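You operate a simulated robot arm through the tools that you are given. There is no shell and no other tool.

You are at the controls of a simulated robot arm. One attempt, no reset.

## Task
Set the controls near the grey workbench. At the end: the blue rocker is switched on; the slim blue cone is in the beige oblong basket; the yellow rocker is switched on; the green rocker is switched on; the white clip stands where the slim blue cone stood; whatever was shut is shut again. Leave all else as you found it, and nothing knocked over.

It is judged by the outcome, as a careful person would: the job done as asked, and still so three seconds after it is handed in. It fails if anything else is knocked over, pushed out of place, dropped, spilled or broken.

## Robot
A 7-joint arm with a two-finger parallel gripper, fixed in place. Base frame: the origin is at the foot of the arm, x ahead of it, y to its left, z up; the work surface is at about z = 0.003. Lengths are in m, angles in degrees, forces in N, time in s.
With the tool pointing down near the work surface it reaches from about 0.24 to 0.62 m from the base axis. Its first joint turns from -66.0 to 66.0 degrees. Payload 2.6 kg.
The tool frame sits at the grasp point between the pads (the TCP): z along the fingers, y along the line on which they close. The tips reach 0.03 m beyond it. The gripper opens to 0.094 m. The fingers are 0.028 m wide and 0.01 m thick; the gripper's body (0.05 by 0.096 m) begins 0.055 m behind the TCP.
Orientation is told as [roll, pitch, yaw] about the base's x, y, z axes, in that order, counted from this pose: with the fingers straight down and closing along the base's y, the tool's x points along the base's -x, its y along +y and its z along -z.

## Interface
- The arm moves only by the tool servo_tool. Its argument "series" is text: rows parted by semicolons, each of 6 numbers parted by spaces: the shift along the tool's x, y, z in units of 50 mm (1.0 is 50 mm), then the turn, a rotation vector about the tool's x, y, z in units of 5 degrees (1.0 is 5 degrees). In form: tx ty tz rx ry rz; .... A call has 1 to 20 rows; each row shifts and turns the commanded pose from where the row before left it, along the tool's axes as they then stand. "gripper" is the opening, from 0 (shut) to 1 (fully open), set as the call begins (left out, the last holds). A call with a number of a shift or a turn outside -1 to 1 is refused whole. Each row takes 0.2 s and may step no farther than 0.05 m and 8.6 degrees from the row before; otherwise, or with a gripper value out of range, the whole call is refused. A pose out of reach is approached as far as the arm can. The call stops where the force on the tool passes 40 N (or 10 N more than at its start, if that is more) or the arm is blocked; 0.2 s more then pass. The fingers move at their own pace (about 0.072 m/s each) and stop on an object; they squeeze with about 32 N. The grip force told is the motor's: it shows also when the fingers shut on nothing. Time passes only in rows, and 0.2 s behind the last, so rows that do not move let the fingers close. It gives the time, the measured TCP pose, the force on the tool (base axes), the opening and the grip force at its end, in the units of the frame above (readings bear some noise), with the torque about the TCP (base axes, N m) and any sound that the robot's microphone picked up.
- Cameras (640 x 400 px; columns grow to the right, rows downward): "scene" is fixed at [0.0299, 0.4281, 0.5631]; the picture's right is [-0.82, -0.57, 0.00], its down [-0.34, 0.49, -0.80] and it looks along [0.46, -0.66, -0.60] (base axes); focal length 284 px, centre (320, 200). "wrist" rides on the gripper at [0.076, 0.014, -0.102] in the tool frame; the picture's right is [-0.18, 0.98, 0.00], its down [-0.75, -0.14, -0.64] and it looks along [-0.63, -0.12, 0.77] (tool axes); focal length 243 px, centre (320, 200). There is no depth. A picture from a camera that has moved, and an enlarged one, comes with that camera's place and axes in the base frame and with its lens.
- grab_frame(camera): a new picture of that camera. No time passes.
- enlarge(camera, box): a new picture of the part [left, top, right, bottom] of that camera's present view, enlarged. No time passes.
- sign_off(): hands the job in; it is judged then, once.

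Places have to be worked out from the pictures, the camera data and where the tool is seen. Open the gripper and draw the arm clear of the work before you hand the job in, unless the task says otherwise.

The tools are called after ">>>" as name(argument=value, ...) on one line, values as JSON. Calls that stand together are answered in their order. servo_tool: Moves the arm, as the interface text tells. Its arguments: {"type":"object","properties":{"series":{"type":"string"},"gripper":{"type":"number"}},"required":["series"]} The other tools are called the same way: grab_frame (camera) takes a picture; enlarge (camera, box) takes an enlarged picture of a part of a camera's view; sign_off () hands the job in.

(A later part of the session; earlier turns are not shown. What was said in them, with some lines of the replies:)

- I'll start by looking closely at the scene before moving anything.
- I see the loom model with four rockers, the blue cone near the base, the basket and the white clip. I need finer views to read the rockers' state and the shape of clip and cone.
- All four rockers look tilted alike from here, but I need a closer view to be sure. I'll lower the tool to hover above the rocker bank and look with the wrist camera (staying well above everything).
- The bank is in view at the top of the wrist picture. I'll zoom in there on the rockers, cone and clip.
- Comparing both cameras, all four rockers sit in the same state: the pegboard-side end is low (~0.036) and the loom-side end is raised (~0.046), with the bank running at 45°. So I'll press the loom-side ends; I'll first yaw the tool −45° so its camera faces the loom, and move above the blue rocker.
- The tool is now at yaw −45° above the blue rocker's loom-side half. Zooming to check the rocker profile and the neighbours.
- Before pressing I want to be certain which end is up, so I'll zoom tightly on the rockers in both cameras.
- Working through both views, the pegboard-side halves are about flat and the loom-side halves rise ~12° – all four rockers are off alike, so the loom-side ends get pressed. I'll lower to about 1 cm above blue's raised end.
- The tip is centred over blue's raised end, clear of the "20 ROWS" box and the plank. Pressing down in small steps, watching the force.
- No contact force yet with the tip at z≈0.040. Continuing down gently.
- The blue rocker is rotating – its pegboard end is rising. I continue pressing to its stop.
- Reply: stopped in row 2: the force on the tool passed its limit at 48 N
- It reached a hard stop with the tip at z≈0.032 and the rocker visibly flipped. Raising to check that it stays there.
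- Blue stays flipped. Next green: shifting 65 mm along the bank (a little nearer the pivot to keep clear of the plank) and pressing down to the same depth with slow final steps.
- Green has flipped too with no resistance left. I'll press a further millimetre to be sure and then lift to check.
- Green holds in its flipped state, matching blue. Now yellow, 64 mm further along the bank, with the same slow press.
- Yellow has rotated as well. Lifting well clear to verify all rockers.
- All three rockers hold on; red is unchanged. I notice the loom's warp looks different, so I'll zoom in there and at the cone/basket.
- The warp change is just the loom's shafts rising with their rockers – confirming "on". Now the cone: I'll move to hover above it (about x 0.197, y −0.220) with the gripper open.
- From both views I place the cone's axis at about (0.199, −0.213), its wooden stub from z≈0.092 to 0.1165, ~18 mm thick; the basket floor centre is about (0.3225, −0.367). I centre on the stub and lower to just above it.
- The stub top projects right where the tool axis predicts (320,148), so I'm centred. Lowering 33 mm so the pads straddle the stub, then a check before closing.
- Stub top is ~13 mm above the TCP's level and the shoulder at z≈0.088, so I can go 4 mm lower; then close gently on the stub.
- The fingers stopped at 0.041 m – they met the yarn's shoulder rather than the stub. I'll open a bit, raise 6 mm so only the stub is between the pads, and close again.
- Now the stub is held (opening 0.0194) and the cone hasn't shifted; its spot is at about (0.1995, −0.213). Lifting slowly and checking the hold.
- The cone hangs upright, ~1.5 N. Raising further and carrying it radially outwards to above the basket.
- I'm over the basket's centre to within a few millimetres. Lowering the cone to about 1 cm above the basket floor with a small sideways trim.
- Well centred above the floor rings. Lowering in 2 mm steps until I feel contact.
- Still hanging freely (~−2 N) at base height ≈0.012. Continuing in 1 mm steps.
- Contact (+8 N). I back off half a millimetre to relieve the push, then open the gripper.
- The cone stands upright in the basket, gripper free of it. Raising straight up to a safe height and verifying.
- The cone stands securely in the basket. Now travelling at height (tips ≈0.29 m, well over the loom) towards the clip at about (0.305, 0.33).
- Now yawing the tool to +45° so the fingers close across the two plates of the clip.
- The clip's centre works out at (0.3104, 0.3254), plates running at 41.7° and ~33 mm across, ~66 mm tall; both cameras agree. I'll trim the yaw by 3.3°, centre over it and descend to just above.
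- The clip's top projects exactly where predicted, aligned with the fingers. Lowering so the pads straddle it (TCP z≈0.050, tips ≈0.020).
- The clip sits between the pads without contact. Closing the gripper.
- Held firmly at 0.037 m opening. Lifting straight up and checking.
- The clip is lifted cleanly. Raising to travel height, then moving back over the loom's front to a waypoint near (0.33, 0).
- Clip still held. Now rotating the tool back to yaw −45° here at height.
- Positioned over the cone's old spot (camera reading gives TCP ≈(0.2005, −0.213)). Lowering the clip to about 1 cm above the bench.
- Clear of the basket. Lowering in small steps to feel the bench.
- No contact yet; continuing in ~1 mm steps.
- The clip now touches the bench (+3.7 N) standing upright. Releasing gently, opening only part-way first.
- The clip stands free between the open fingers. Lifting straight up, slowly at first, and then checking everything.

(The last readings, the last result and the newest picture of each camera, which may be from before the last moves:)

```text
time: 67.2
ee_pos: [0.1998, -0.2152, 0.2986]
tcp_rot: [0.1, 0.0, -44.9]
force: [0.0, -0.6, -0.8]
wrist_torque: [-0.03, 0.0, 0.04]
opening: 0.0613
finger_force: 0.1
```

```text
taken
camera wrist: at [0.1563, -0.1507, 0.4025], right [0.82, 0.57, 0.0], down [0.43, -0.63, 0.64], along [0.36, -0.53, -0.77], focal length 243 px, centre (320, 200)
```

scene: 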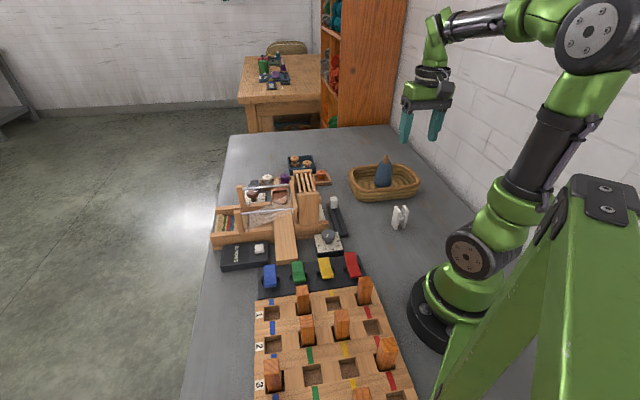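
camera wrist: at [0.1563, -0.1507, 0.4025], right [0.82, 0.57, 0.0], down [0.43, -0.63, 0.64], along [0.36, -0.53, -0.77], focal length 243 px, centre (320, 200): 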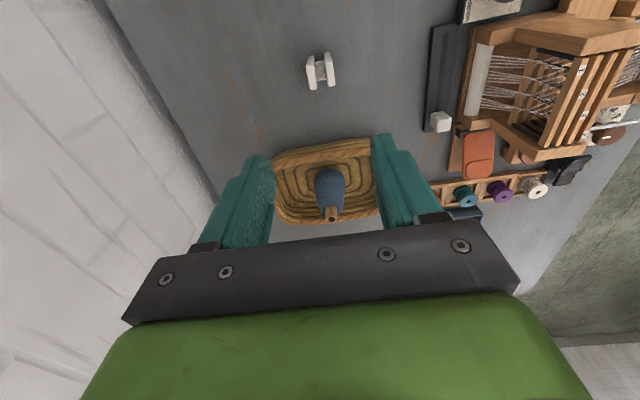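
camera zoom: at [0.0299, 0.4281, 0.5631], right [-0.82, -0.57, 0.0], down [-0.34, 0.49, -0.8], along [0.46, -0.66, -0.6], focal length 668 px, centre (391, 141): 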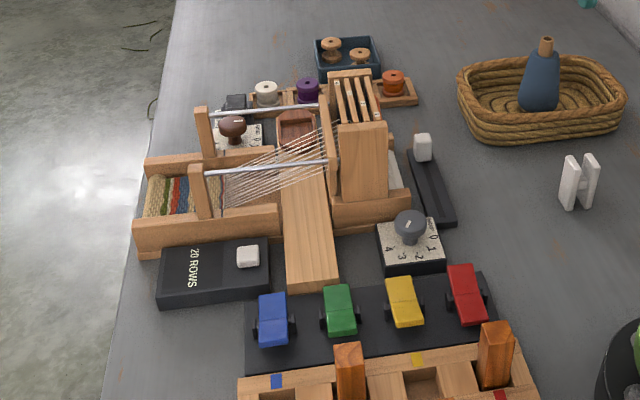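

Everything is as asked: blue, green and yellow on, red untouched, cone standing in the basket, clip standing on the cone's old spot, nothing else shifted. I'll draw the arm a bit higher with the gripper fully open, wait, and take a last look.

>>> servo_tool(series="0 0 -0.6 0 0 0; 0 0 -0.6 0 0 0; 0 0 0 0 0 0; 0 0 0 0 0 0; 0 0 0 0 0 0; 0 0 0 0 0 0; 0 0 0 0 0 0", gripper=1)

>>> enlarge(camera="scene", box=[200, 130, 440, 310])

>>> enlarge(camera="scene", box=[190, 250, 430, 400])

```text
time: 68.8
ee_pos: [0.199, -0.2126, 0.3579]
tcp_rot: [0.0, 0.0, -45.1]
force: [-0.4, 0.0, 0.1]
wrist_torque: [0.02, -0.02, 0.04]
opening: 0.0939
finger_force: 0.1
```

```text
2.22 times, centred on (320, 220) of scene
camera zoom: at [0.0299, 0.4281, 0.5631], right [-0.82, -0.57, 0.0], down [-0.34, 0.49, -0.8], along [0.46, -0.66, -0.6], focal length 631 px, centre (320, 156)
```

zoom: 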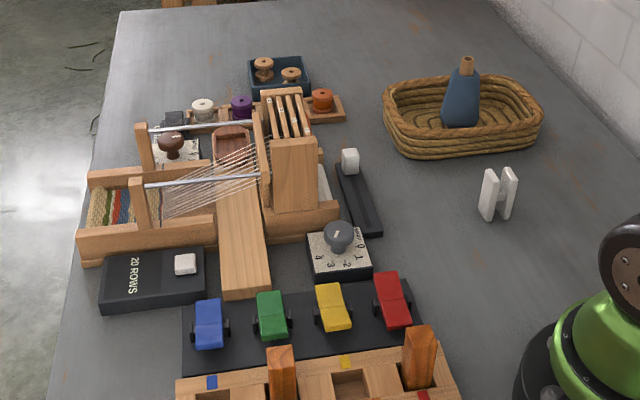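

```text
2.67 times, centred on (310, 325) of scene
camera zoom: at [0.0299, 0.4281, 0.5631], right [-0.82, -0.57, 0.0], down [-0.34, 0.49, -0.8], along [0.46, -0.66, -0.6], focal length 757 px, centre (347, -133)
```

zoom: 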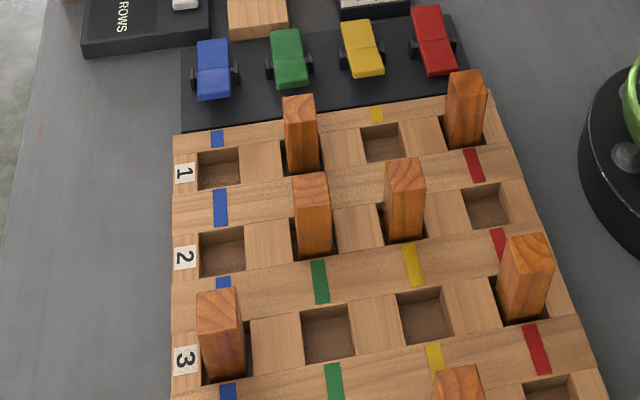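

The last pictures confirm all goals: three rockers on, red untouched, cone upright in the basket, clip upright at the cone's spot, pegs, dials and sliders as before, gripper open and clear. Handing in the job.

>>> sign_off()

```text
The job is handed in.
```

The job is done and handed in; the last pictures, taken before sign-off, show everything in place.

- **Rockers:** blue, green and yellow are switched on, and each stayed flipped after I let go. The rockers have no on/off labels. All four started tilted the same way, so I took that as off. When these three flipped, the loom's shafts rose, which fits. Red is untouched.
- **Blue cone:** it stands upright near the middle of the beige basket.
- **White clip:** it stands upright where the cone stood, to within a few millimetres, turned about 87° from how it stood before.
- **Shut items:** I opened nothing, so there was nothing to shut again.
- **Everything else:** the pegs, dials, slider and spools look unmoved, and nothing was knocked over. The gripper is open and well above the bench.
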